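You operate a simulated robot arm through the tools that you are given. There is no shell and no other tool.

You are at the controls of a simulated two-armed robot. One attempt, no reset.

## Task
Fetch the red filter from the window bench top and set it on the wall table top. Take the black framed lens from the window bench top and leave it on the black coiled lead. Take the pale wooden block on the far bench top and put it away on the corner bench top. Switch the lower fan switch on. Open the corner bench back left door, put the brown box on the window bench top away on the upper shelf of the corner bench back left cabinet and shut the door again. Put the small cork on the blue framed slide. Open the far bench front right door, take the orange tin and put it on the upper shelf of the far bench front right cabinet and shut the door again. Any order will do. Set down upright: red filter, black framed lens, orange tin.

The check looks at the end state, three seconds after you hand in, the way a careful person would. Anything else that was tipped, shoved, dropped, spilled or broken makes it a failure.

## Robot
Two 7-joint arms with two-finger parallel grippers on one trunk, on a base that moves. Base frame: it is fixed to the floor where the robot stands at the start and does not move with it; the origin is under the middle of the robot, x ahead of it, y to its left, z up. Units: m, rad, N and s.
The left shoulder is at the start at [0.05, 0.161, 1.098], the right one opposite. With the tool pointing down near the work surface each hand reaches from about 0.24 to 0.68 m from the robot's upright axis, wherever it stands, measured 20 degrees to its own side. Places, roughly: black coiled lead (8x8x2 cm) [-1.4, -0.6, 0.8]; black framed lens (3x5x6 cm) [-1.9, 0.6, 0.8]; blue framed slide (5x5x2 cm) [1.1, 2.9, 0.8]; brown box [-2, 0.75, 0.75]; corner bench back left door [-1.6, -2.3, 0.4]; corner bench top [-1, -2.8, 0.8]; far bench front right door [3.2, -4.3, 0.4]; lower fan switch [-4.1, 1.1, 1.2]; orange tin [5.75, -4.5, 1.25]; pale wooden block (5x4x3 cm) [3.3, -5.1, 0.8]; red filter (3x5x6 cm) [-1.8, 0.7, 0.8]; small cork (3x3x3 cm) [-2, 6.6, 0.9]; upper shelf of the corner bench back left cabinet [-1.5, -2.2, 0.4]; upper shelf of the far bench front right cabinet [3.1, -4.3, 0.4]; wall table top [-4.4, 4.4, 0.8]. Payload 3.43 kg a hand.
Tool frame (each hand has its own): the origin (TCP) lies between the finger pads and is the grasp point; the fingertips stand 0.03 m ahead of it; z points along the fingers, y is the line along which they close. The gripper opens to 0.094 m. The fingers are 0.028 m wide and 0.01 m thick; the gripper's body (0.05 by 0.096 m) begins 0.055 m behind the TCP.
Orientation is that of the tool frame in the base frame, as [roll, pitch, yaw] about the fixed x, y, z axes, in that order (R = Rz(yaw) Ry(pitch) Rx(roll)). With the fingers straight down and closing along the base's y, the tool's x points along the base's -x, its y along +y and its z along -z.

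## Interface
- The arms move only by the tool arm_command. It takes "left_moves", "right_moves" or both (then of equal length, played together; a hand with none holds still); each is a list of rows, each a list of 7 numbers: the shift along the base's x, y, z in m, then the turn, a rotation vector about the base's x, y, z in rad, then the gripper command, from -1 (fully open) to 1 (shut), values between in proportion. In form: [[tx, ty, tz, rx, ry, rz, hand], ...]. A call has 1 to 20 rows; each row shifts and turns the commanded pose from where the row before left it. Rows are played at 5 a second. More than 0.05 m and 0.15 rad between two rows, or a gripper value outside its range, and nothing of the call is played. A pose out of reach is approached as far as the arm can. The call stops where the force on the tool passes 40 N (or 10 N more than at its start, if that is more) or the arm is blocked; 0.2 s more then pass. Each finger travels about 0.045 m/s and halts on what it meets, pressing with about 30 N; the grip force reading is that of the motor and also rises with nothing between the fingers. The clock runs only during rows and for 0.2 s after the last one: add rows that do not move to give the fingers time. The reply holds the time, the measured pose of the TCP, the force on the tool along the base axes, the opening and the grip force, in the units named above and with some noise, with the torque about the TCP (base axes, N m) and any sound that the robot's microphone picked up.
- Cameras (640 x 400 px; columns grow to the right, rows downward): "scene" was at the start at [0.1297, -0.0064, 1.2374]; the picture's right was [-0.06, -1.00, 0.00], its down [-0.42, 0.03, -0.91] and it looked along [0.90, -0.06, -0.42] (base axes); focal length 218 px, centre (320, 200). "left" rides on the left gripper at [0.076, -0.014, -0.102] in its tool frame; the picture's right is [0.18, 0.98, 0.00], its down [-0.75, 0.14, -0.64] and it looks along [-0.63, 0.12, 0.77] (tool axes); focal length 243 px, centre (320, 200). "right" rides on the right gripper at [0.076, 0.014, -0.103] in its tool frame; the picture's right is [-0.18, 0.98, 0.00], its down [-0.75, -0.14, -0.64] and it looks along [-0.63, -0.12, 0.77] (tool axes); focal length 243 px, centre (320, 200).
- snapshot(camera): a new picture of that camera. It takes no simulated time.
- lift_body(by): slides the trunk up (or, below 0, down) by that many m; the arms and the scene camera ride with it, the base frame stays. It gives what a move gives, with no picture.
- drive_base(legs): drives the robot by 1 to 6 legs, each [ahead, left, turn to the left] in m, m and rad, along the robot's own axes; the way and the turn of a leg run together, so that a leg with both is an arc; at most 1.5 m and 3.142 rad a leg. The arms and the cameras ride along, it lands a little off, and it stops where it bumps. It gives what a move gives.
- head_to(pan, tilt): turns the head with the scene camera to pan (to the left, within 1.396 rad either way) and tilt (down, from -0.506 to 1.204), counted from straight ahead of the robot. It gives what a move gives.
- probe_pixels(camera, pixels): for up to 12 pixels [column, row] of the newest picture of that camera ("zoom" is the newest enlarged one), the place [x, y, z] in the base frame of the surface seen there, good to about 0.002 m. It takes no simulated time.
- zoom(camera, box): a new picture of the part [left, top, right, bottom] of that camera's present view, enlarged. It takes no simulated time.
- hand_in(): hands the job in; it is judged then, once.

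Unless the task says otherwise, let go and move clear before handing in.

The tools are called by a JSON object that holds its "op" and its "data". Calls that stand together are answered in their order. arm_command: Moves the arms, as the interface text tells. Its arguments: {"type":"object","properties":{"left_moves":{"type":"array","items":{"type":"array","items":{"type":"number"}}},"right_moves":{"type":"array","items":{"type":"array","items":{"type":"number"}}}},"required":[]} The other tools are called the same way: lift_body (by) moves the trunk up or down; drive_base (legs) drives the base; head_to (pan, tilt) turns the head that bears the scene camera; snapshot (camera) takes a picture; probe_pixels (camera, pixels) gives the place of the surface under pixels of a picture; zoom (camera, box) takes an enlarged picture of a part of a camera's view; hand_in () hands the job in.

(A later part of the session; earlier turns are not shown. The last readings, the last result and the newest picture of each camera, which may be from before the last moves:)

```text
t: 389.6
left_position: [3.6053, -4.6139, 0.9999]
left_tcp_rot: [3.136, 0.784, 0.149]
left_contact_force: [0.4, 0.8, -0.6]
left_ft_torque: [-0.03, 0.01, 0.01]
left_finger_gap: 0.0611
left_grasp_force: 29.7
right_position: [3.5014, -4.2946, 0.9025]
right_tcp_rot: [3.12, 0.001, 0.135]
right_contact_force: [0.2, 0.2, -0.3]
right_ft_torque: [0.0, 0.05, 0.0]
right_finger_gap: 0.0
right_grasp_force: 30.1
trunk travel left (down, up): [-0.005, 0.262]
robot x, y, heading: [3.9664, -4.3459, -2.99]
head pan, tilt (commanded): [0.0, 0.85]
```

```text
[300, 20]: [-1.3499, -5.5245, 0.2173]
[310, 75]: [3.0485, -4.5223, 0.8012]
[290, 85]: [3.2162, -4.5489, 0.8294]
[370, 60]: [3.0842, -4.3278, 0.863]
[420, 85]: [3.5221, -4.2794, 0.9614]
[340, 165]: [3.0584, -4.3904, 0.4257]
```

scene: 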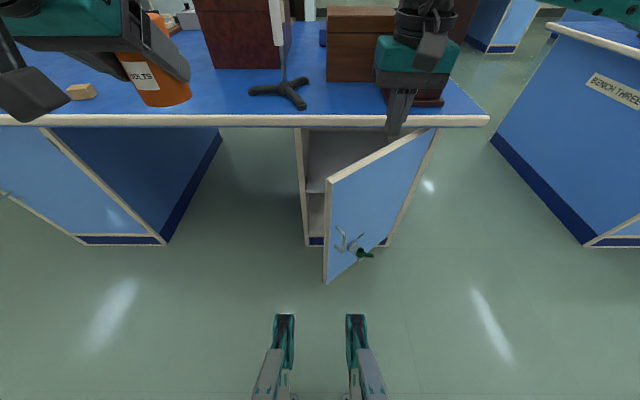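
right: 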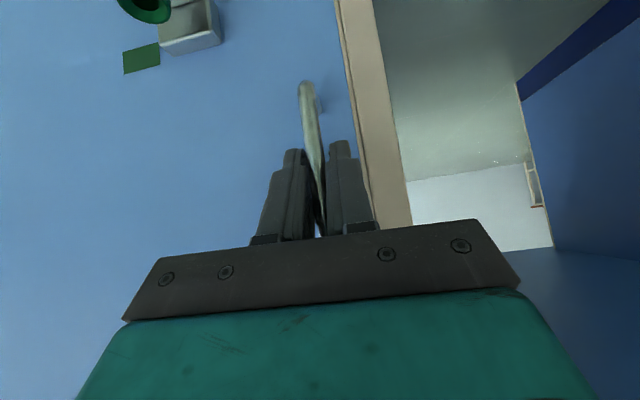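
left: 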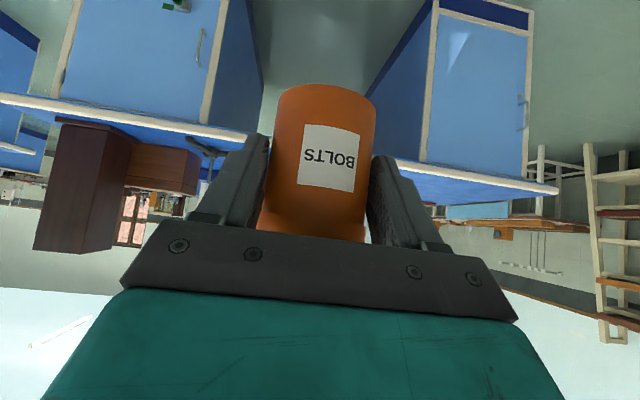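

{"op": "arm_command", "data": {"right_moves": [[-0.0217, -0.0306, -0.0065, 0, 0, 0, 1], [-0.0217, -0.0306, -0.0065, 0, 0, 0, 1], [-0.0217, -0.0306, -0.0065, 0, 0, 0, 1], [-0.0217, -0.0306, -0.0065, 0, 0, 0, 1], [-0.0215, -0.0308, -0.0065, 0, 0, 0, 1], [0, 0, 0, 0, 0, 0, 1]]}}

{"op": "snapshot", "data": {"camera": "right"}}

{"op": "snapshot", "data": {"camera": "scene"}}

```text
t: 391.0
left_position: [3.6044, -4.6129, 0.9999]
left_tcp_rot: [3.139, 0.784, 0.151]
left_contact_force: [0.3, 0.0, -2.0]
left_ft_torque: [0.04, -0.06, -0.01]
left_finger_gap: 0.0612
left_grasp_force: 30.3
right_position: [3.3949, -4.4493, 0.8698]
right_tcp_rot: [3.123, 0.001, 0.138]
right_contact_force: [-0.4, 0.8, -0.3]
right_ft_torque: [-0.01, 0.01, 0.01]
right_finger_gap: 0.0
right_grasp_force: 30.0
trunk travel left (down, up): [-0.005, 0.262]
robot x, y, heading: [3.9704, -4.3523, -2.993]
head pan, tilt (commanded): [0.0, 0.85]
```

```text
taken
```

right: 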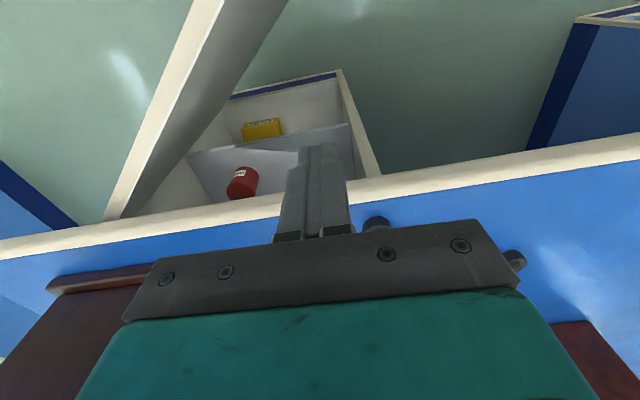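

```text
taken
```

scene: 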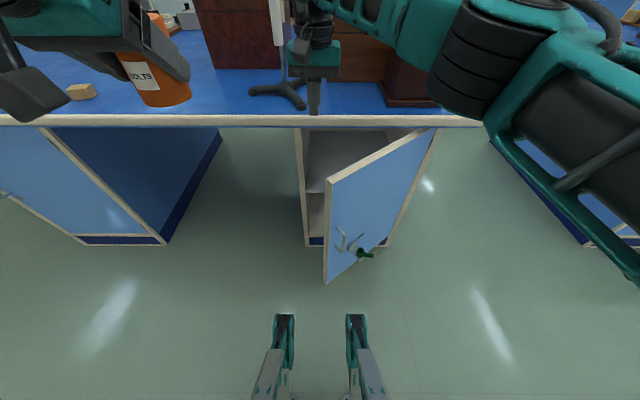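

There are already items inside the cabinet (a red tin on a shelf, a yellow box below). I'll lower the fingers in front of the lip and sweep the door open.

{"op": "arm_command", "data": {"right_moves": [[0, 0, -0.035, 0, 0, 0, 1], [0, 0, -0.035, 0, 0, 0, 1], [0, 0, -0.035, 0, 0, 0, 1], [0, 0, -0.03, 0, 0, 0, 1], [0, 0, 0, 0, 0, 0, 1]]}}

{"op": "arm_command", "data": {"right_moves": [[0.0033, 0.0395, 0, 0, 0, 0, 1], [0.0033, 0.0395, 0, 0, 0, 0, 1], [0.02, 0.033, 0, 0, 0, 0, 1], [0.023, 0.033, 0, 0, 0, 0, 1], [0.0231, 0.0335, 0, 0, 0, 0, 1], [0, 0, 0, 0, 0, 0, 1]]}}

{"op": "snapshot", "data": {"camera": "scene"}}

```text
t: 392.2
left_position: [3.6053, -4.6131, 1.0002]
left_tcp_rot: [3.138, 0.783, 0.148]
left_contact_force: [0.6, -0.1, -1.1]
left_ft_torque: [0.0, -0.03, -0.01]
left_finger_gap: 0.061
left_grasp_force: 29.9
right_position: [3.3958, -4.4496, 0.7348]
right_tcp_rot: [3.122, 0.003, 0.134]
right_contact_force: [0.0, -0.7, -1.7]
right_ft_torque: [0.01, 0.0, 0.01]
right_finger_gap: 0.0
right_grasp_force: 29.6
trunk travel left (down, up): [-0.005, 0.262]
robot x, y, heading: [3.9758, -4.3517, -2.993]
head pan, tilt (commanded): [0.0, 0.85]
```

```text
t: 393.6
left_position: [3.6047, -4.6123, 0.9993]
left_tcp_rot: [3.137, 0.784, 0.15]
left_contact_force: [0.3, -0.9, -1.9]
left_ft_torque: [0.02, -0.02, -0.01]
left_finger_gap: 0.0607
left_grasp_force: 29.7
right_position: [3.4674, -4.2691, 0.7358]
right_tcp_rot: [3.122, 0.003, 0.134]
right_contact_force: [-0.5, -0.3, -0.4]
right_ft_torque: [0.02, -0.04, -0.02]
right_finger_gap: 0.0
right_grasp_force: 30.2
trunk travel left (down, up): [-0.005, 0.262]
robot x, y, heading: [3.9722, -4.3504, -2.993]
head pan, tilt (commanded): [0.0, 0.85]
```

```text
taken
```

scene: 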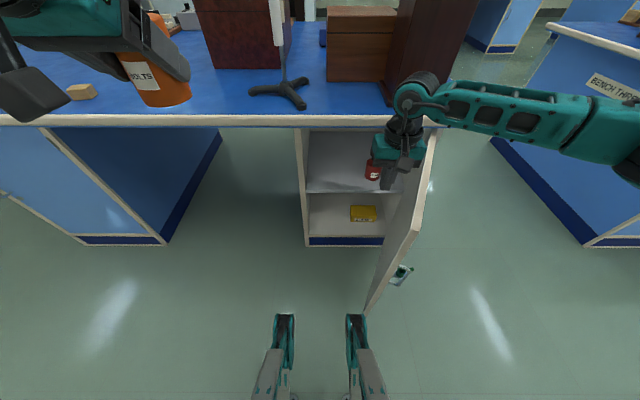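

{"op": "arm_command", "data": {"right_moves": [[0.0143, 0.0324, 0, 0, 0, 0, 1], [0.0143, 0.0324, 0, 0, 0, 0, 1], [0.0143, 0.0324, 0, 0, 0, 0, 1], [0.0022, 0.027, 0, 0, 0, 0, 1], [0.0022, 0.027, 0, 0, 0, 0, 1], [0.0022, 0.027, 0, 0, 0, 0, 1], [-0.0038, 0.0268, 0, 0, 0, 0, 1], [-0.0038, 0.0268, 0, 0, 0, 0, 1], [-0.0084, 0.0258, 0, 0, 0, 0, 1], [-0.0084, 0.0258, 0, 0, 0, 0, 1], [0, 0, 0, 0, 0, 0, 1]]}}

{"op": "snapshot", "data": {"camera": "scene"}}

```text
t: 395.8
left_position: [3.6057, -4.6131, 0.9995]
left_tcp_rot: [3.137, 0.783, 0.152]
left_contact_force: [0.3, 0.5, -2.2]
left_ft_torque: [0.0, -0.04, 0.03]
left_finger_gap: 0.061
left_grasp_force: 29.6
right_position: [3.5024, -4.015, 0.7326]
right_tcp_rot: [3.094, -0.008, 0.165]
right_contact_force: [2.9, -7.7, 1.5]
right_ft_torque: [0.03, 0.02, 0.14]
right_finger_gap: 0.0
right_grasp_force: 30.2
trunk travel left (down, up): [-0.005, 0.262]
robot x, y, heading: [3.9758, -4.3517, -2.985]
head pan, tilt (commanded): [0.0, 0.85]
stopped in row 10 (right hand): the force on the tool passed its limit at 55 N (the readings are from after the stop); the commanded pose is now the measured one
```

```text
taken
```

scene: 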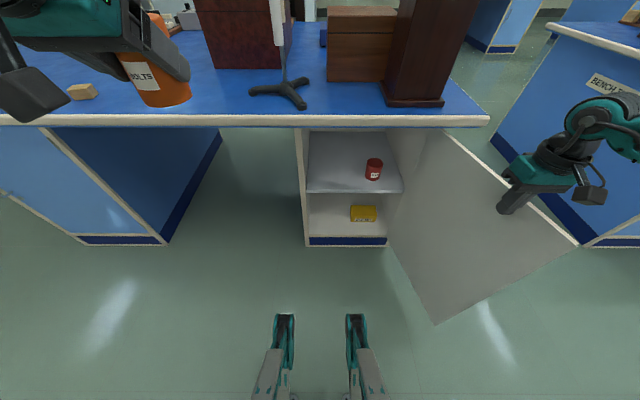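

The door is at its stop, wide open. Lifting the right hand away, then measuring the shelf.

{"op": "arm_command", "data": {"right_moves": [[0.005, -0.03, 0, 0, 0, 0, 1], [0, 0, 0.048, 0, 0, 0, 1], [0, 0, 0.048, 0, 0, 0, 1], [0, 0, 0.048, 0, 0, 0, 1], [0.03, 0, 0.03, 0, 0, 0, -1], [0.03, 0, 0.03, 0, 0, 0, -1], [0.03, 0, 0.02, 0, 0, 0, -1], [0, 0, 0, 0, 0, 0, -1]]}}

{"op": "snapshot", "data": {"camera": "scene"}}

{"op": "probe_pixels", "data": {"camera": "scene", "pixels": [[320, 189], [395, 189], [340, 170], [374, 180], [374, 163], [366, 170], [382, 170], [345, 140], [312, 170], [400, 175], [578, 243], [432, 322]]}}

```text
t: 397.6
left_position: [3.6046, -4.6136, 0.9996]
left_tcp_rot: [3.136, 0.784, 0.15]
left_contact_force: [0.7, -0.9, -0.6]
left_ft_torque: [0.01, 0.0, 0.01]
left_finger_gap: 0.061
left_grasp_force: 30.3
right_position: [3.5954, -4.0441, 0.9573]
right_tcp_rot: [3.097, -0.01, 0.159]
right_contact_force: [-0.5, 0.1, 0.1]
right_ft_torque: [0.01, 0.01, 0.0]
right_finger_gap: 0.0866
right_grasp_force: 0.1
trunk travel left (down, up): [-0.005, 0.262]
robot x, y, heading: [3.9714, -4.3493, -2.991]
head pan, tilt (commanded): [0.0, 0.85]
```

```text
taken
```

scene: 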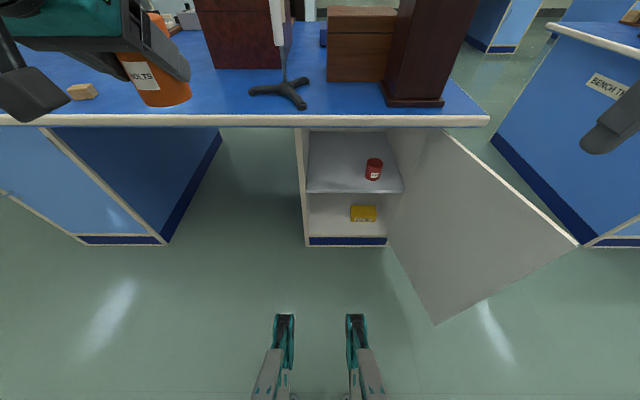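

```text
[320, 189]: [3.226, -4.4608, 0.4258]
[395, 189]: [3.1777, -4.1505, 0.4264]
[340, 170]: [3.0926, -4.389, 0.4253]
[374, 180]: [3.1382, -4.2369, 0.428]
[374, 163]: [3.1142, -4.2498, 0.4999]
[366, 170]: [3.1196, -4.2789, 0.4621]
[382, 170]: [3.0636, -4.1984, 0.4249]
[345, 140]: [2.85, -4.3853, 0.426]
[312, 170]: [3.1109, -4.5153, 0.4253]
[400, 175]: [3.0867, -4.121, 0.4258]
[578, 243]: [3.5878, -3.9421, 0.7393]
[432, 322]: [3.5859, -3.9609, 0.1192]
```

The shelf is at z≈0.4255 with the red tin near n=-4.655; there's room for the orange tin at n≈-4.80. Backing up to lower and extend the left arm, then I'll drive it in.

{"op": "drive_base", "data": {"legs": [[-0.32, -0.055, 0]]}}

{"op": "arm_command", "data": {"left_moves": [[-0.0193, 0.01553, -0.0373, 0, 0, 0, 1], [-0.0193, 0.01553, -0.0373, 0, 0, 0, 1], [-0.0193, 0.01553, -0.0373, 0, 0, 0, 1], [-0.0193, 0.01553, -0.0373, 0, 0, 0, 1], [-0.0193, 0.01553, -0.0373, 0, 0, 0, 1], [-0.0193, 0.01553, -0.0373, 0, 0, 0, 1], [-0.0193, 0.01553, -0.0373, 0, 0, 0, 1], [-0.0193, 0.01553, -0.0373, 0, 0, 0, 1], [-0.0193, 0.01553, -0.0373, 0, 0, 0, 1], [-0.0193, 0.01553, -0.0373, 0, 0, 0, 1], [-0.0193, 0.01553, -0.0373, 0, 0, 0, 1], [-0.0193, 0.01553, -0.0373, 0, 0, 0, 1], [-0.0193, 0.01553, -0.0373, 0, 0, 0, 1], [0, 0, 0, 0, 0, 0, 1]]}}

{"op": "snapshot", "data": {"camera": "scene"}}

{"op": "snapshot", "data": {"camera": "left"}}

```text
t: 399.7
left_position: [3.911, -4.5126, 0.9994]
left_tcp_rot: [3.138, 0.783, 0.149]
left_contact_force: [-0.2, -0.6, -1.7]
left_ft_torque: [0.02, 0.0, 0.02]
left_finger_gap: 0.0608
left_grasp_force: 30.1
right_position: [3.9023, -3.9429, 0.958]
right_tcp_rot: [3.099, -0.009, 0.159]
right_contact_force: [0.2, -0.2, 0.5]
right_ft_torque: [0.01, 0.02, -0.01]
right_finger_gap: 0.0942
right_grasp_force: 0.1
trunk travel left (down, up): [-0.005, 0.262]
robot x, y, heading: [4.2798, -4.2517, -2.989]
head pan, tilt (commanded): [0.0, 0.85]
```

```text
t: 402.7
left_position: [3.6672, -4.3128, 0.5244]
left_tcp_rot: [3.139, 0.783, 0.149]
left_contact_force: [-0.8, 0.3, -1.3]
left_ft_torque: [0.04, 0.0, 0.0]
left_finger_gap: 0.0609
left_grasp_force: 30.3
left hand out of reach, approached as far as the arm can: row 13
right_position: [3.9015, -3.9428, 0.9581]
right_tcp_rot: [3.099, -0.008, 0.159]
right_contact_force: [-0.1, 0.0, -0.6]
right_ft_torque: [-0.02, 0.0, 0.02]
right_finger_gap: 0.0942
right_grasp_force: 0.2
trunk travel left (down, up): [-0.005, 0.262]
robot x, y, heading: [4.2783, -4.2511, -2.99]
head pan, tilt (commanded): [0.0, 0.85]
```

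```text
taken
```

scene: 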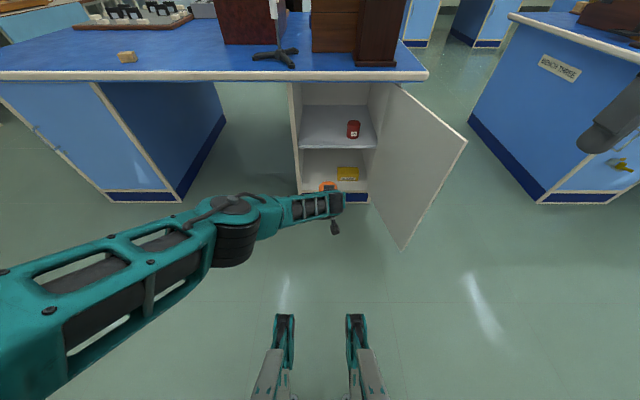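

```text
taken
```

left: 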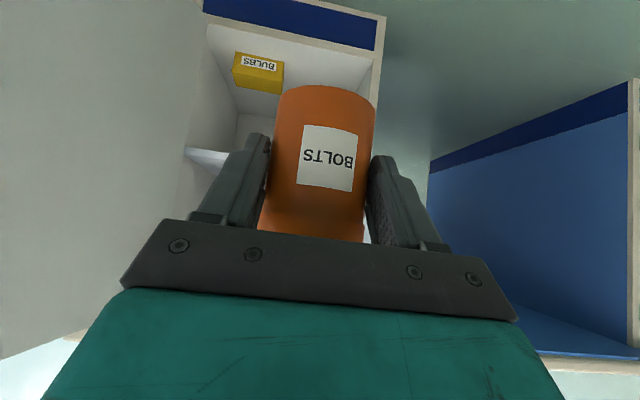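

The arm reaches its limit at this depth, so I'll draw the tin back 5.5 cm relative to the base, tuck the right hand, and then drive forward in stages.

{"op": "arm_command", "data": {"left_moves": [[0.0272, 0.004, -0.01, 0, 0, 0, 1], [0.0272, 0.004, -0.01, 0, 0, 0, 1], [0, 0, 0, 0, 0, 0, 1]], "right_moves": [[0.03, 0.004, 0.038, 0, 0, 0, -1], [0.03, 0.004, 0.038, 0, 0, 0, -1], [0.03, 0.004, 0.038, 0, 0, 0, -1]]}}

{"op": "drive_base", "data": {"legs": [[0.34, 0.0, 0]]}}

{"op": "snapshot", "data": {"camera": "scene"}}

{"op": "snapshot", "data": {"camera": "left"}}

```text
t: 403.5
left_position: [3.7221, -4.3064, 0.5036]
left_tcp_rot: [3.137, 0.784, 0.149]
left_contact_force: [-0.9, 0.2, -1.5]
left_ft_torque: [-0.01, -0.03, 0.02]
left_finger_gap: 0.061
left_grasp_force: 29.4
right_position: [3.9604, -3.9715, 1.0509]
right_tcp_rot: [3.097, -0.01, 0.159]
right_contact_force: [-0.6, -0.1, -1.1]
right_ft_torque: [-0.04, -0.01, 0.02]
right_finger_gap: 0.094
right_grasp_force: 0.1
right hand out of reach, approached as far as the arm can: row 2, 3
trunk travel left (down, up): [-0.005, 0.262]
robot x, y, heading: [4.2769, -4.2493, -2.996]
head pan, tilt (commanded): [0.0, 0.85]
```

```text
t: 405.7
left_position: [3.3884, -4.358, 0.5038]
left_tcp_rot: [3.137, 0.782, 0.151]
left_contact_force: [-0.3, 1.2, -1.8]
left_ft_torque: [0.01, -0.01, -0.01]
left_finger_gap: 0.0607
left_grasp_force: 30.1
right_position: [3.6276, -4.0224, 1.0519]
right_tcp_rot: [3.096, -0.009, 0.162]
right_contact_force: [0.7, 0.5, -0.4]
right_ft_torque: [-0.01, -0.01, -0.02]
right_finger_gap: 0.0941
right_grasp_force: 0.1
trunk travel left (down, up): [-0.005, 0.262]
robot x, y, heading: [3.9463, -4.3027, -2.993]
head pan, tilt (commanded): [0.0, 0.85]
```

```text
taken
```

scene: 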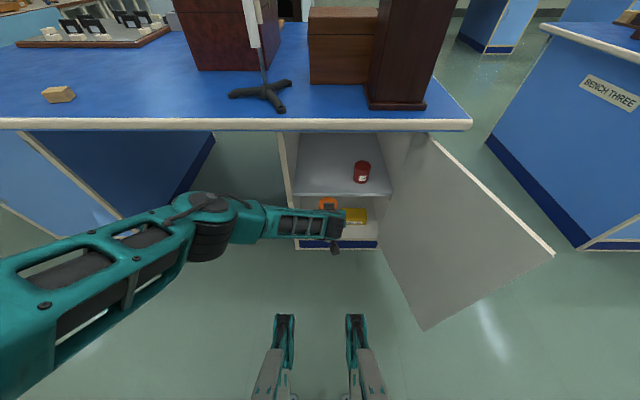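

```text
taken
```

left: 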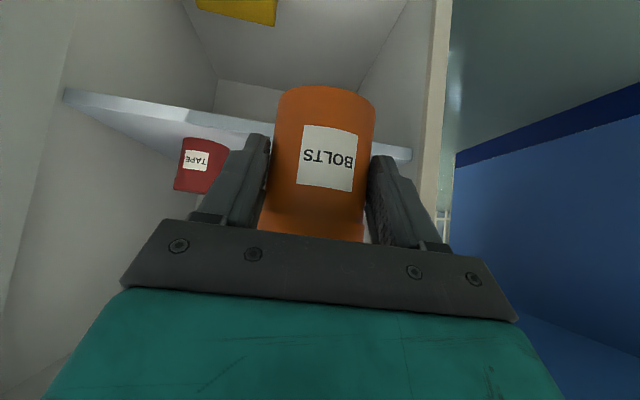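

Aligned: tin bottom ~3 cm above shelf, n≈-4.81. Driving the last 25 cm.

{"op": "drive_base", "data": {"legs": [[0.245, 0.0, 0]]}}

{"op": "snapshot", "data": {"camera": "scene"}}

{"op": "snapshot", "data": {"camera": "left"}}

```text
t: 407.5
left_position: [3.1478, -4.396, 0.5035]
left_tcp_rot: [3.138, 0.785, 0.153]
left_contact_force: [0.7, -0.4, -1.7]
left_ft_torque: [0.01, 0.0, -0.02]
left_finger_gap: 0.0609
left_grasp_force: 30.1
right_position: [3.3865, -4.0599, 1.0515]
right_tcp_rot: [3.097, -0.008, 0.163]
right_contact_force: [-0.9, -0.2, 1.5]
right_ft_torque: [-0.02, -0.01, -0.01]
right_finger_gap: 0.094
right_grasp_force: 0.0
trunk travel left (down, up): [-0.005, 0.262]
robot x, y, heading: [3.7051, -4.3332, -2.988]
head pan, tilt (commanded): [0.0, 0.85]
```

```text
taken
```

scene: 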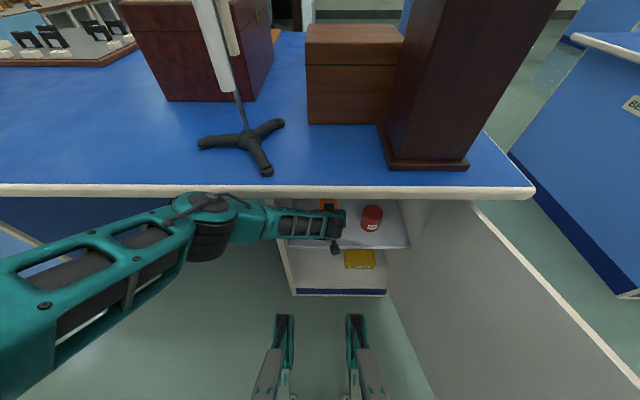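

```text
taken
```

left: 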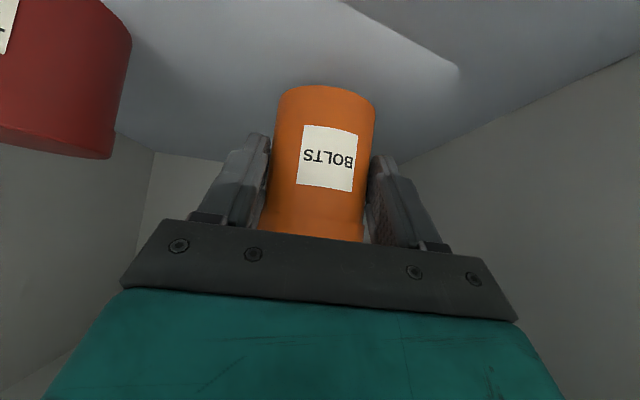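

{"op": "probe_pixels", "data": {"camera": "scene", "pixels": [[205, 205], [215, 200], [250, 215], [200, 240], [290, 215], [325, 205], [210, 190]]}}

{"op": "arm_command", "data": {"left_moves": [[0, 0, -0.01, 0, 0, 0, 1], [0, 0, -0.008, 0, 0, 0, 1], [0, 0, 0, 0, 0, 0, 1]]}}

{"op": "snapshot", "data": {"camera": "scene"}}

```text
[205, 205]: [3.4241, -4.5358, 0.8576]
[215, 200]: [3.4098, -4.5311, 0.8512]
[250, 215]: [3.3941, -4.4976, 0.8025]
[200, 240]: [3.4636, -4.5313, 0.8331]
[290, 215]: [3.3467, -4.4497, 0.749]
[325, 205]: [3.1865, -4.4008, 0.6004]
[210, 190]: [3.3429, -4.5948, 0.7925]
```

```text
t: 408.3
left_position: [3.1475, -4.3956, 0.4853]
left_tcp_rot: [3.137, 0.782, 0.153]
left_contact_force: [0.4, -0.3, -1.8]
left_ft_torque: [-0.01, -0.05, 0.02]
left_finger_gap: 0.0606
left_grasp_force: 29.6
right_position: [3.3862, -4.06, 1.052]
right_tcp_rot: [3.096, -0.009, 0.163]
right_contact_force: [0.4, -0.3, -1.2]
right_ft_torque: [0.01, 0.0, 0.0]
right_finger_gap: 0.094
right_grasp_force: 0.0
trunk travel left (down, up): [-0.005, 0.262]
robot x, y, heading: [3.7064, -4.3318, -2.992]
head pan, tilt (commanded): [0.0, 0.85]
```

```text
taken
```

scene: 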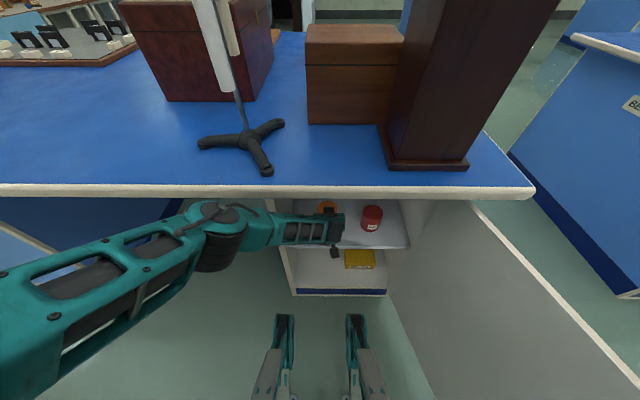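

{"op": "arm_command", "data": {"left_moves": [[0, 0, -0.005, 0, 0, 0, 1], [0, 0, -0.003, 0, 0, 0, 1], [0, 0, 0, 0, 0, 0, 1]]}}

{"op": "zoom", "data": {"camera": "scene", "box": [280, 190, 420, 280]}}

{"op": "snapshot", "data": {"camera": "left"}}

```text
t: 409.1
left_position: [3.148, -4.3955, 0.4777]
left_tcp_rot: [3.139, 0.783, 0.153]
left_contact_force: [-0.4, 0.2, -0.7]
left_ft_torque: [0.01, -0.03, -0.01]
left_finger_gap: 0.0608
left_grasp_force: 29.9
right_position: [3.3869, -4.06, 1.0525]
right_tcp_rot: [3.095, -0.008, 0.165]
right_contact_force: [0.0, 0.9, 0.4]
right_ft_torque: [-0.01, 0.0, 0.01]
right_finger_gap: 0.0938
right_grasp_force: 0.1
trunk travel left (down, up): [-0.005, 0.262]
robot x, y, heading: [3.7042, -4.3341, -2.987]
head pan, tilt (commanded): [0.0, 0.85]
```

```text
4.44 times, centred on (350, 235) of scene
```

zoom: 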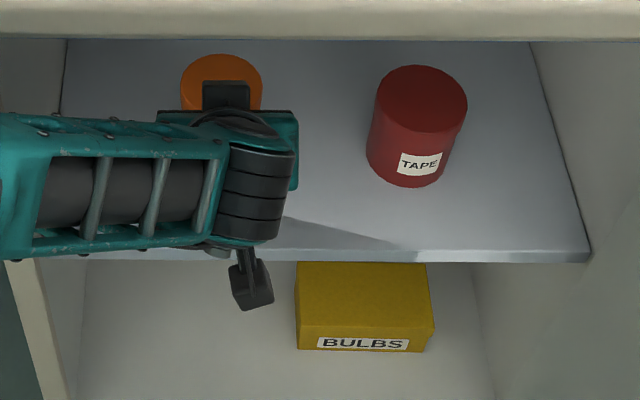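

```text
taken
```

left: 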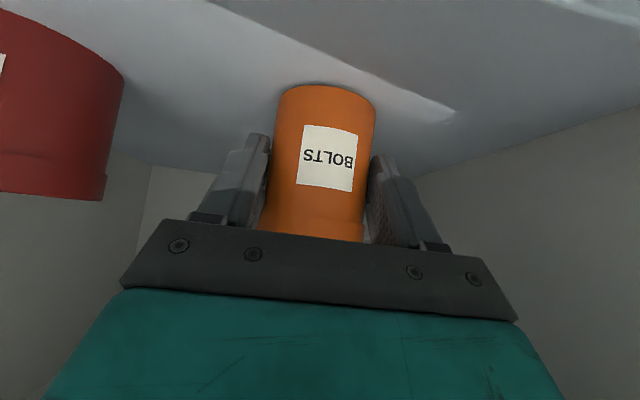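

{"op": "arm_command", "data": {"left_moves": [[0, 0, -0.002, 0, 0, 0, 1], [0, 0, -0.002, 0, 0, 0, 1], [0, 0, 0, 0, 0, 0, 1]]}}

{"op": "arm_command", "data": {"left_moves": [[0, 0, -0.002, 0, 0, 0, 1], [0, 0, 0, 0, 0, 0, 1]]}}

```text
t: 409.9
left_position: [3.1463, -4.3956, 0.4752]
left_tcp_rot: [3.138, 0.788, 0.155]
left_contact_force: [1.6, -1.1, 10.4]
left_ft_torque: [-0.01, 0.46, 0.0]
left_finger_gap: 0.0605
left_grasp_force: 30.0
right_position: [3.3877, -4.0592, 1.0528]
right_tcp_rot: [3.098, -0.007, 0.162]
right_contact_force: [-0.1, 0.0, 0.5]
right_ft_torque: [0.0, -0.02, 0.01]
right_finger_gap: 0.0939
right_grasp_force: 0.1
trunk travel left (down, up): [-0.005, 0.262]
robot x, y, heading: [3.7054, -4.3373, -2.99]
head pan, tilt (commanded): [0.0, 0.85]
```

```text
t: 410.5
left_position: [3.1463, -4.3953, 0.4739]
left_tcp_rot: [3.139, 0.789, 0.153]
left_contact_force: [0.7, -0.1, 17.4]
left_ft_torque: [-0.02, 0.58, 0.02]
left_finger_gap: 0.0609
left_grasp_force: 30.7
right_position: [3.3881, -4.06, 1.0526]
right_tcp_rot: [3.099, -0.006, 0.164]
right_contact_force: [0.4, -0.2, 0.1]
right_ft_torque: [0.0, 0.01, 0.02]
right_finger_gap: 0.0938
right_grasp_force: 0.1
trunk travel left (down, up): [-0.005, 0.262]
robot x, y, heading: [3.7046, -4.3368, -2.992]
head pan, tilt (commanded): [0.0, 0.85]
```

Contact force 17 N with a torque showing the tin's far bottom edge touches first, so it's slightly pitched. I'll level it with a small hand rotation before releasing.

{"op": "arm_command", "data": {"left_moves": [[0, 0, 0, -0.0045, 0.0297, 0, 1], [0, 0, -0.001, 0, 0, 0, 1], [0, 0, 0, 0, 0, 0, 1]]}}

{"op": "zoom", "data": {"camera": "left", "box": [220, 60, 420, 260]}}

```text
t: 411.3
left_position: [3.1472, -4.3947, 0.4709]
left_tcp_rot: [3.138, 0.817, 0.152]
left_contact_force: [0.4, 2.1, 18.7]
left_ft_torque: [0.42, 0.42, 0.01]
left_finger_gap: 0.0606
left_grasp_force: 30.1
right_position: [3.3877, -4.0593, 1.0516]
right_tcp_rot: [3.099, -0.007, 0.164]
right_contact_force: [0.8, -0.1, 0.6]
right_ft_torque: [-0.05, 0.04, -0.03]
right_finger_gap: 0.094
right_grasp_force: 0.0
trunk travel left (down, up): [-0.005, 0.262]
robot x, y, heading: [3.7059, -4.3331, -2.985]
head pan, tilt (commanded): [0.0, 0.85]
```

```text
2.00 times, centred on (320, 160) of left
```

zoom: 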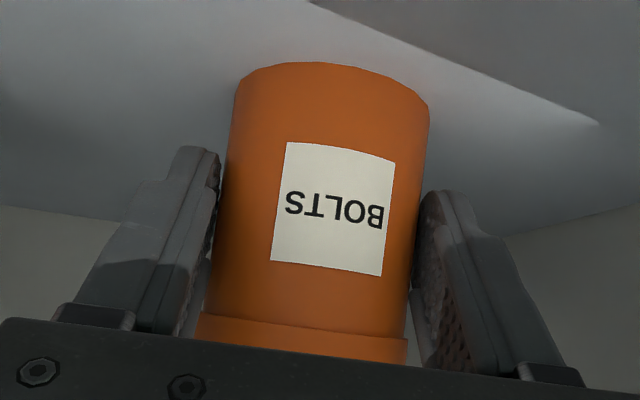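

{"op": "arm_command", "data": {"left_moves": [[0, 0, 0, -0.0022, 0.0148, 0, 1], [0, 0, 0, 0, 0, 0, 1]]}}

```text
t: 411.9
left_position: [3.1477, -4.395, 0.4708]
left_tcp_rot: [3.139, 0.829, 0.155]
left_contact_force: [-2.6, 4.6, 14.4]
left_ft_torque: [0.41, 0.03, 0.02]
left_finger_gap: 0.0607
left_grasp_force: 30.1
right_position: [3.3865, -4.0596, 1.0519]
right_tcp_rot: [3.096, -0.005, 0.164]
right_contact_force: [0.2, 0.4, 0.5]
right_ft_torque: [-0.01, 0.03, -0.02]
right_finger_gap: 0.0941
right_grasp_force: 0.1
trunk travel left (down, up): [-0.005, 0.262]
robot x, y, heading: [3.708, -4.3406, -2.988]
head pan, tilt (commanded): [0.0, 0.85]
```

{"op": "arm_command", "data": {"left_moves": [[0, 0, 0, 0.0198, 0.003, 0, 1], [0, 0, 0, 0, 0, 0, 1]]}}

```text
t: 412.5
left_position: [3.1487, -4.3956, 0.4717]
left_tcp_rot: [-3.117, 0.827, 0.174]
left_contact_force: [4.7, 1.2, 14.8]
left_ft_torque: [-0.36, -0.13, 0.11]
left_finger_gap: 0.0608
left_grasp_force: 30.4
right_position: [3.388, -4.0601, 1.0516]
right_tcp_rot: [3.095, -0.007, 0.167]
right_contact_force: [0.1, 0.7, 0.3]
right_ft_torque: [0.01, 0.0, 0.01]
right_finger_gap: 0.094
right_grasp_force: 0.0
trunk travel left (down, up): [-0.005, 0.262]
robot x, y, heading: [3.7043, -4.337, -2.988]
head pan, tilt (commanded): [0.0, 0.85]
```

Level to within ~0.01 rad. Centering, easing the pressure, then opening.

{"op": "arm_command", "data": {"left_moves": [[0, 0, 0.001, -0.0099, -0.0015, 0, 1], [0, 0, 0, 0, 0, 0, 1], [0, 0, 0, 0, 0, 0, -0.4], [0, 0, 0, 0, 0, 0, -0.6], [0, 0, 0, 0, 0, 0, -0.8], [0, 0, 0, 0, 0, 0, -1], [0, 0, 0, 0, 0, 0, -1]]}}

{"op": "snapshot", "data": {"camera": "left"}}

{"op": "zoom", "data": {"camera": "scene", "box": [280, 190, 420, 280]}}

```text
t: 414.1
left_position: [3.1483, -4.3974, 0.4726]
left_tcp_rot: [-3.132, 0.83, 0.164]
left_contact_force: [-0.3, -0.4, 0.5]
left_ft_torque: [-0.03, 0.02, -0.02]
left_finger_gap: 0.0941
left_grasp_force: 0.0
right_position: [3.386, -4.0592, 1.0519]
right_tcp_rot: [3.096, -0.009, 0.165]
right_contact_force: [0.0, -0.4, -0.3]
right_ft_torque: [-0.02, 0.0, -0.01]
right_finger_gap: 0.094
right_grasp_force: 0.1
trunk travel left (down, up): [-0.005, 0.262]
robot x, y, heading: [3.7021, -4.3381, -2.992]
head pan, tilt (commanded): [0.0, 0.85]
```

```text
taken
```

left: 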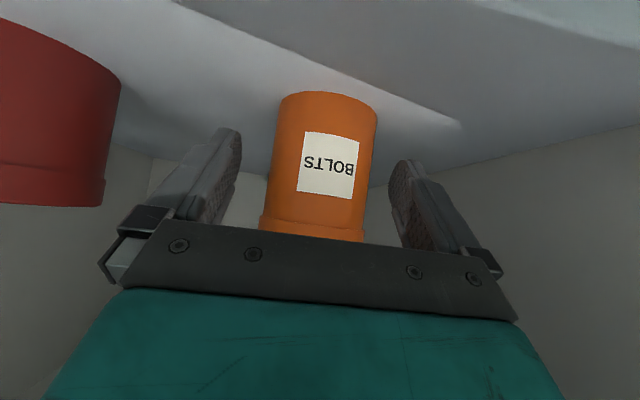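

```text
4.44 times, centred on (350, 235) of scene
```

zoom: 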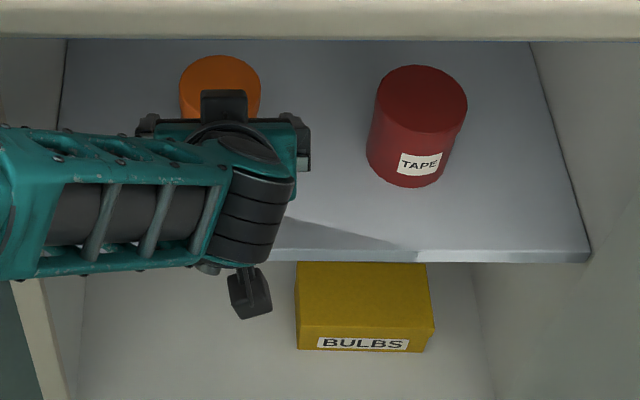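

Tin released and standing. Backing out straight.

{"op": "drive_base", "data": {"legs": [[-0.3, 0, 0]]}}

{"op": "snapshot", "data": {"camera": "scene"}}

{"op": "zoom", "data": {"camera": "scene", "box": [280, 130, 420, 250]}}

```text
t: 416.2
left_position: [3.4448, -4.3483, 0.4717]
left_tcp_rot: [-3.131, 0.829, 0.164]
left_contact_force: [-0.3, 0.3, -0.2]
left_ft_torque: [0.01, -0.01, 0.02]
left_finger_gap: 0.094
left_grasp_force: 0.2
right_position: [3.6833, -4.0131, 1.0518]
right_tcp_rot: [3.097, -0.009, 0.16]
right_contact_force: [1.0, -0.3, -0.2]
right_ft_torque: [0.01, 0.0, 0.03]
right_finger_gap: 0.0941
right_grasp_force: 0.1
trunk travel left (down, up): [-0.005, 0.262]
robot x, y, heading: [3.9991, -4.2877, -2.996]
head pan, tilt (commanded): [0.0, 0.85]
```

```text
taken
```

scene: 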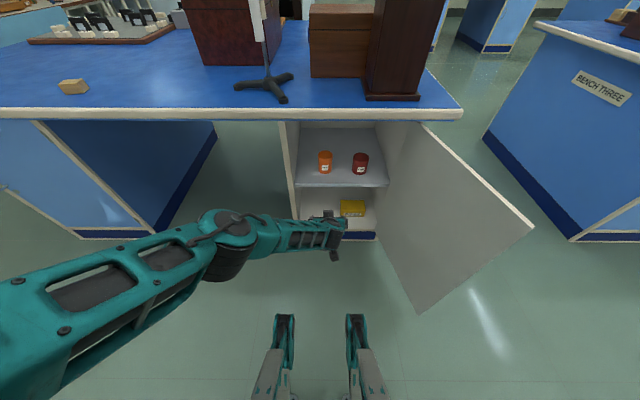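

```text
3.33 times, centred on (350, 190) of scene
```

zoom: 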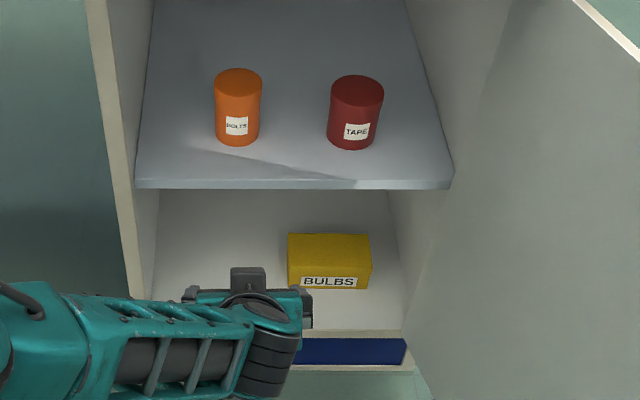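

The orange tin stands upright beside the red one, nothing disturbed. Backing off and raising the left arm before closing the door with the right.

{"op": "drive_base", "data": {"legs": [[-0.25, 0, 0]]}}

{"op": "arm_command", "data": {"left_moves": [[0.0151, -0.0189, 0.0406, 0, 0, 0, -1], [0.0151, -0.0189, 0.0406, 0, 0, 0, -1], [0.0151, -0.0189, 0.0406, 0.0069, -0.0456, 0, -1], [0.0151, -0.0189, 0.0406, 0.0069, -0.0456, 0, -1], [0.0151, -0.0189, 0.0406, 0.0069, -0.0456, 0, -1], [0.0151, -0.0189, 0.0406, 0.0069, -0.0456, 0, -1], [0.0151, -0.0189, 0.0406, 0.0069, -0.0456, 0, -1], [0.0151, -0.0189, 0.0406, 0.0069, -0.0456, 0, -1], [0.0151, -0.0189, 0.0406, 0.0069, -0.0456, 0, -1], [0.0151, -0.0189, 0.0406, 0.0069, -0.0456, 0, -1], [0.0151, -0.0189, 0.0406, 0.0069, -0.0456, 0, -1], [0.0151, -0.0189, 0.0406, 0.0069, -0.0456, 0, -1], [0.0151, -0.0189, 0.0406, 0.0069, -0.0456, 0, -1]]}}

{"op": "snapshot", "data": {"camera": "scene"}}

```text
t: 418.0
left_position: [3.69, -4.3121, 0.4712]
left_tcp_rot: [-3.131, 0.828, 0.162]
left_contact_force: [-0.1, 0.8, 0.2]
left_ft_torque: [0.01, 0.02, 0.01]
left_finger_gap: 0.0942
left_grasp_force: 0.0
right_position: [3.9281, -3.9773, 1.0522]
right_tcp_rot: [3.097, -0.007, 0.161]
right_contact_force: [-0.4, 0.6, 0.3]
right_ft_torque: [-0.03, 0.0, -0.03]
right_finger_gap: 0.0939
right_grasp_force: 0.0
trunk travel left (down, up): [-0.005, 0.262]
robot x, y, heading: [4.2514, -4.2565, -2.987]
head pan, tilt (commanded): [0.0, 0.85]
```

```text
t: 420.8
left_position: [3.8872, -4.5573, 0.9982]
left_tcp_rot: [-3.136, 0.321, 0.156]
left_contact_force: [0.2, 0.0, -0.2]
left_ft_torque: [-0.02, 0.0, 0.0]
left_finger_gap: 0.0941
left_grasp_force: 0.2
right_position: [3.9288, -3.9757, 1.0513]
right_tcp_rot: [3.096, -0.009, 0.159]
right_contact_force: [-0.7, 0.4, 0.2]
right_ft_torque: [-0.03, 0.01, 0.01]
right_finger_gap: 0.094
right_grasp_force: 0.1
trunk travel left (down, up): [-0.005, 0.262]
robot x, y, heading: [4.2437, -4.2574, -2.996]
head pan, tilt (commanded): [0.0, 0.85]
```

```text
taken
```

scene: 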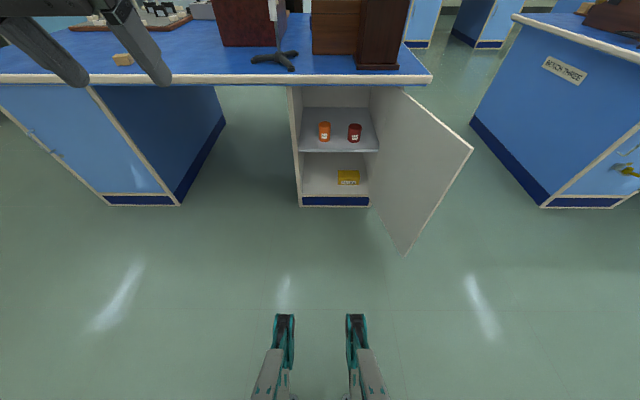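

{"op": "drive_base", "data": {"legs": [[0, -0.24, 0], [0.12, 0, 0]]}}

{"op": "snapshot", "data": {"camera": "scene"}}

```text
t: 424.4
left_position: [3.7288, -4.3372, 0.9982]
left_tcp_rot: [-3.136, 0.321, 0.159]
left_contact_force: [0.3, -0.1, 0.0]
left_ft_torque: [0.0, -0.03, -0.03]
left_finger_gap: 0.0941
left_grasp_force: 0.0
right_position: [3.7721, -3.7565, 1.0517]
right_tcp_rot: [3.098, -0.009, 0.16]
right_contact_force: [-0.2, -0.2, 0.0]
right_ft_torque: [0.03, -0.02, -0.01]
right_finger_gap: 0.094
right_grasp_force: 0.0
trunk travel left (down, up): [-0.005, 0.262]
robot x, y, heading: [4.0925, -4.03, -2.994]
head pan, tilt (commanded): [0.0, 0.85]
```

```text
taken
```

scene: 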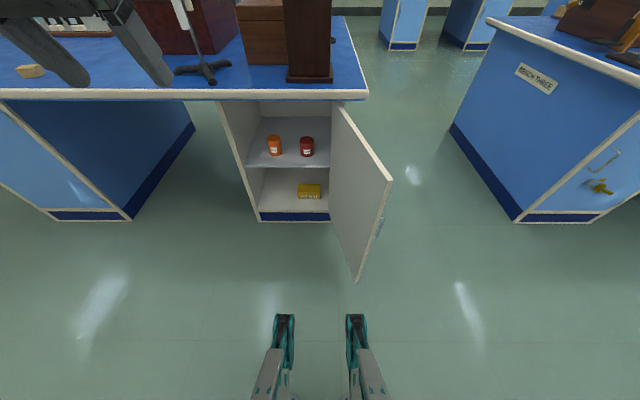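

Now lower the right fist on the outer side of the door.

{"op": "arm_command", "data": {"right_moves": [[-0.02376, -0.00843, -0.03723, -0.0066, 0.0652, 0, 1], [-0.02376, -0.00843, -0.03723, -0.0066, 0.0652, 0, 1], [-0.02376, -0.00843, -0.03723, -0.0066, 0.0652, 0, 1], [-0.02376, -0.00843, -0.03723, -0.0066, 0.0652, 0, 1], [-0.02376, -0.00843, -0.03723, -0.0066, 0.0652, 0, 1], [-0.02376, -0.00843, -0.03723, -0.0066, 0.0652, 0, 1], [-0.02376, -0.00843, -0.03723, -0.0066, 0.0652, 0, 1], [-0.02376, -0.00843, -0.03723, -0.0066, 0.0652, 0, 1], [-0.02376, -0.00843, -0.03723, -0.0066, 0.0652, 0, 1], [-0.02376, -0.00843, -0.03723, -0.0066, 0.0652, 0, 1], [-0.02376, -0.00843, -0.03723, -0.0066, 0.0652, 0, 1], [-0.02376, -0.00843, -0.03723, -0.0066, 0.0652, 0, 1], [0, 0, 0, 0, 0, 0, 1]]}}

{"op": "snapshot", "data": {"camera": "scene"}}

```text
t: 427.2
left_position: [3.7302, -4.3371, 0.999]
left_tcp_rot: [-3.136, 0.322, 0.159]
left_contact_force: [-0.9, -0.3, 0.5]
left_ft_torque: [-0.02, 0.01, 0.0]
left_finger_gap: 0.094
left_grasp_force: 0.0
right_position: [3.4873, -3.8587, 0.6037]
right_tcp_rot: [-3.128, 0.777, 0.185]
right_contact_force: [0.7, -0.3, -0.1]
right_ft_torque: [0.02, -0.03, 0.04]
right_finger_gap: 0.0003
right_grasp_force: 30.0
trunk travel left (down, up): [-0.005, 0.262]
robot x, y, heading: [4.0904, -4.0336, -2.991]
head pan, tilt (commanded): [0.0, 0.85]
```

```text
taken
```

scene: 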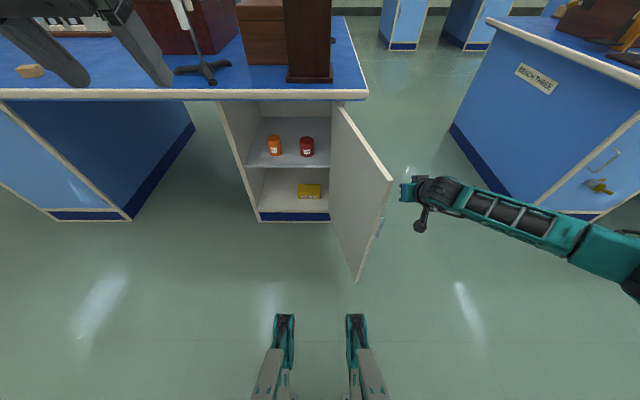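

{"op": "arm_command", "data": {"right_moves": [[-0.0044, -0.0361, 0, 0, 0, 0, 1], [-0.0044, -0.0361, 0, 0, 0, 0, 1], [-0.0044, -0.0361, 0, 0, 0, 0, 1], [-0.0044, -0.0361, 0, 0, 0, 0, 1], [-0.0044, -0.0361, 0, 0, 0, 0, 1], [-0.0044, -0.0361, 0, 0, 0, 0, 1], [-0.0003, -0.0336, 0, 0, 0, 0, 1], [-0.0003, -0.0336, 0, 0, 0, 0, 1], [-0.009, -0.0324, 0, 0, 0, 0, 1], [-0.009, -0.0324, 0, 0, 0, 0, 1], [0, 0, 0, 0, 0, 0, 1]]}}

{"op": "snapshot", "data": {"camera": "scene"}}

```text
t: 429.6
left_position: [3.7289, -4.3374, 0.9991]
left_tcp_rot: [-3.137, 0.322, 0.158]
left_contact_force: [-0.9, -0.2, -0.1]
left_ft_torque: [0.0, 0.0, -0.01]
left_finger_gap: 0.0939
left_grasp_force: 0.1
right_position: [3.4481, -4.1842, 0.6053]
right_tcp_rot: [-3.126, 0.779, 0.186]
right_contact_force: [-0.6, 0.4, 0.1]
right_ft_torque: [-0.03, 0.04, 0.01]
right_finger_gap: 0.0
right_grasp_force: 29.9
right hand out of reach, approached as far as the arm can: row 10
trunk travel left (down, up): [-0.005, 0.262]
robot x, y, heading: [4.0908, -4.0346, -2.995]
head pan, tilt (commanded): [0.0, 0.85]
```

```text
taken
```

scene: 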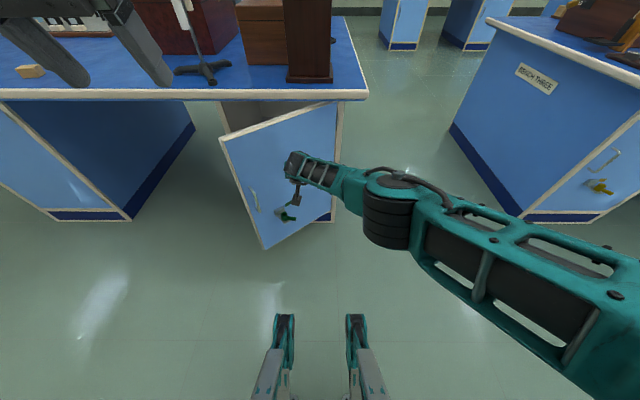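

{"op": "arm_command", "data": {"right_moves": [[0.04, 0.006, 0, 0, 0, 0, 1], [0.04, 0.006, 0, 0, 0, 0, 1], [0, 0, 0, 0, 0, 0, 1]]}}

{"op": "drive_base", "data": {"legs": [[0.1, 0.15, 0], [0.08, 0, 0]]}}

{"op": "snapshot", "data": {"camera": "scene"}}

```text
t: 430.4
left_position: [3.7304, -4.3365, 0.9986]
left_tcp_rot: [-3.135, 0.32, 0.158]
left_contact_force: [0.4, 0.3, 0.0]
left_ft_torque: [0.0, 0.05, 0.0]
left_finger_gap: 0.0938
left_grasp_force: 0.0
right_position: [3.5275, -4.1706, 0.6047]
right_tcp_rot: [-3.127, 0.775, 0.182]
right_contact_force: [-0.2, -0.6, 0.2]
right_ft_torque: [-0.02, -0.01, -0.05]
right_finger_gap: 0.0001
right_grasp_force: 30.1
trunk travel left (down, up): [-0.005, 0.262]
robot x, y, heading: [4.0927, -4.0302, -2.989]
head pan, tilt (commanded): [0.0, 0.85]
```

```text
t: 433.0
left_position: [3.5738, -4.5104, 0.9984]
left_tcp_rot: [-3.136, 0.321, 0.158]
left_contact_force: [0.0, 0.7, -0.5]
left_ft_torque: [0.02, -0.04, -0.03]
left_finger_gap: 0.094
left_grasp_force: 0.1
right_position: [3.3718, -4.3451, 0.6054]
right_tcp_rot: [-3.129, 0.776, 0.184]
right_contact_force: [0.3, -0.2, 0.2]
right_ft_torque: [-0.01, 0.01, 0.0]
right_finger_gap: 0.0
right_grasp_force: 29.9
trunk travel left (down, up): [-0.005, 0.262]
robot x, y, heading: [3.9363, -4.2092, -2.993]
head pan, tilt (commanded): [0.0, 0.85]
```

```text
taken
```

scene: 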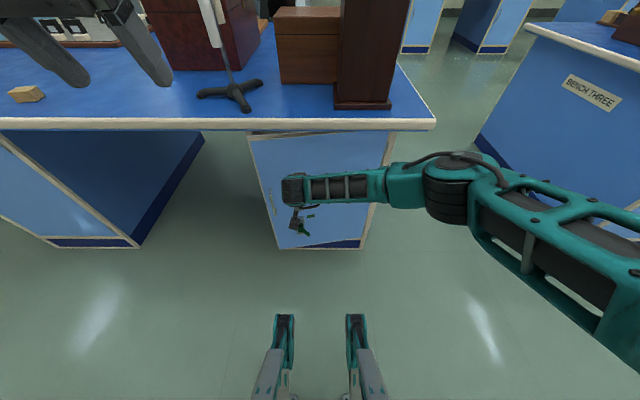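

Nearly shut. Final arm push.

{"op": "arm_command", "data": {"right_moves": [[-0.0198, -0.003, 0, 0, 0, 0, 1], [-0.0198, -0.003, 0, 0, 0, 0, 1], [-0.0198, -0.003, 0, 0, 0, 0, 1], [-0.0198, -0.003, 0, 0, 0, 0, 1], [-0.015, -0.002, 0, 0, 0, 0, 1], [-0.01, -0.0015, 0, 0, 0, 0, 1], [0, 0, 0, 0, 0, 0, 1]]}}

{"op": "zoom", "data": {"camera": "scene", "box": [230, 120, 400, 260]}}

{"op": "probe_pixels", "data": {"camera": "zoom", "pixels": [[110, 100], [300, 60], [480, 60], [95, 200], [110, 215], [400, 200], [560, 60], [520, 60], [420, 60]]}}

```text
t: 434.6
left_position: [3.5716, -4.5115, 0.9987]
left_tcp_rot: [-3.137, 0.322, 0.156]
left_contact_force: [-0.3, -0.3, 0.8]
left_ft_torque: [0.0, -0.02, 0.03]
left_finger_gap: 0.0938
left_grasp_force: 0.0
right_position: [3.2919, -4.3577, 0.6037]
right_tcp_rot: [-3.127, 0.776, 0.183]
right_contact_force: [-0.3, 0.0, 0.0]
right_ft_torque: [0.01, -0.02, -0.02]
right_finger_gap: 0.0
right_grasp_force: 29.9
right hand out of reach, approached as far as the arm can: row 5, 6
trunk travel left (down, up): [-0.005, 0.262]
robot x, y, heading: [3.935, -4.204, -2.991]
head pan, tilt (commanded): [0.0, 0.85]
```

```text
2.86 times, centred on (315, 190) of scene
```

zoom: 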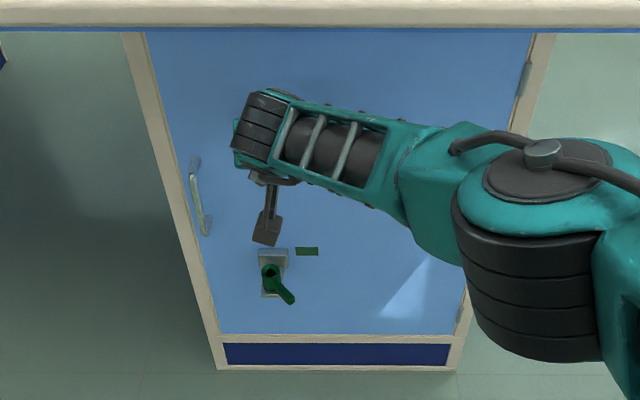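

```text
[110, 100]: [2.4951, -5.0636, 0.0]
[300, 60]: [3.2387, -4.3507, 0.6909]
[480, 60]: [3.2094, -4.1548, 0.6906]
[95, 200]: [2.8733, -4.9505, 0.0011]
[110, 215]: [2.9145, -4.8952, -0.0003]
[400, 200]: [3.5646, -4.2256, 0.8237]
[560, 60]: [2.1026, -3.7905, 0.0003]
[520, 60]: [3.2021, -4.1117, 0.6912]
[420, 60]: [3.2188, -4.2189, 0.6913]
```

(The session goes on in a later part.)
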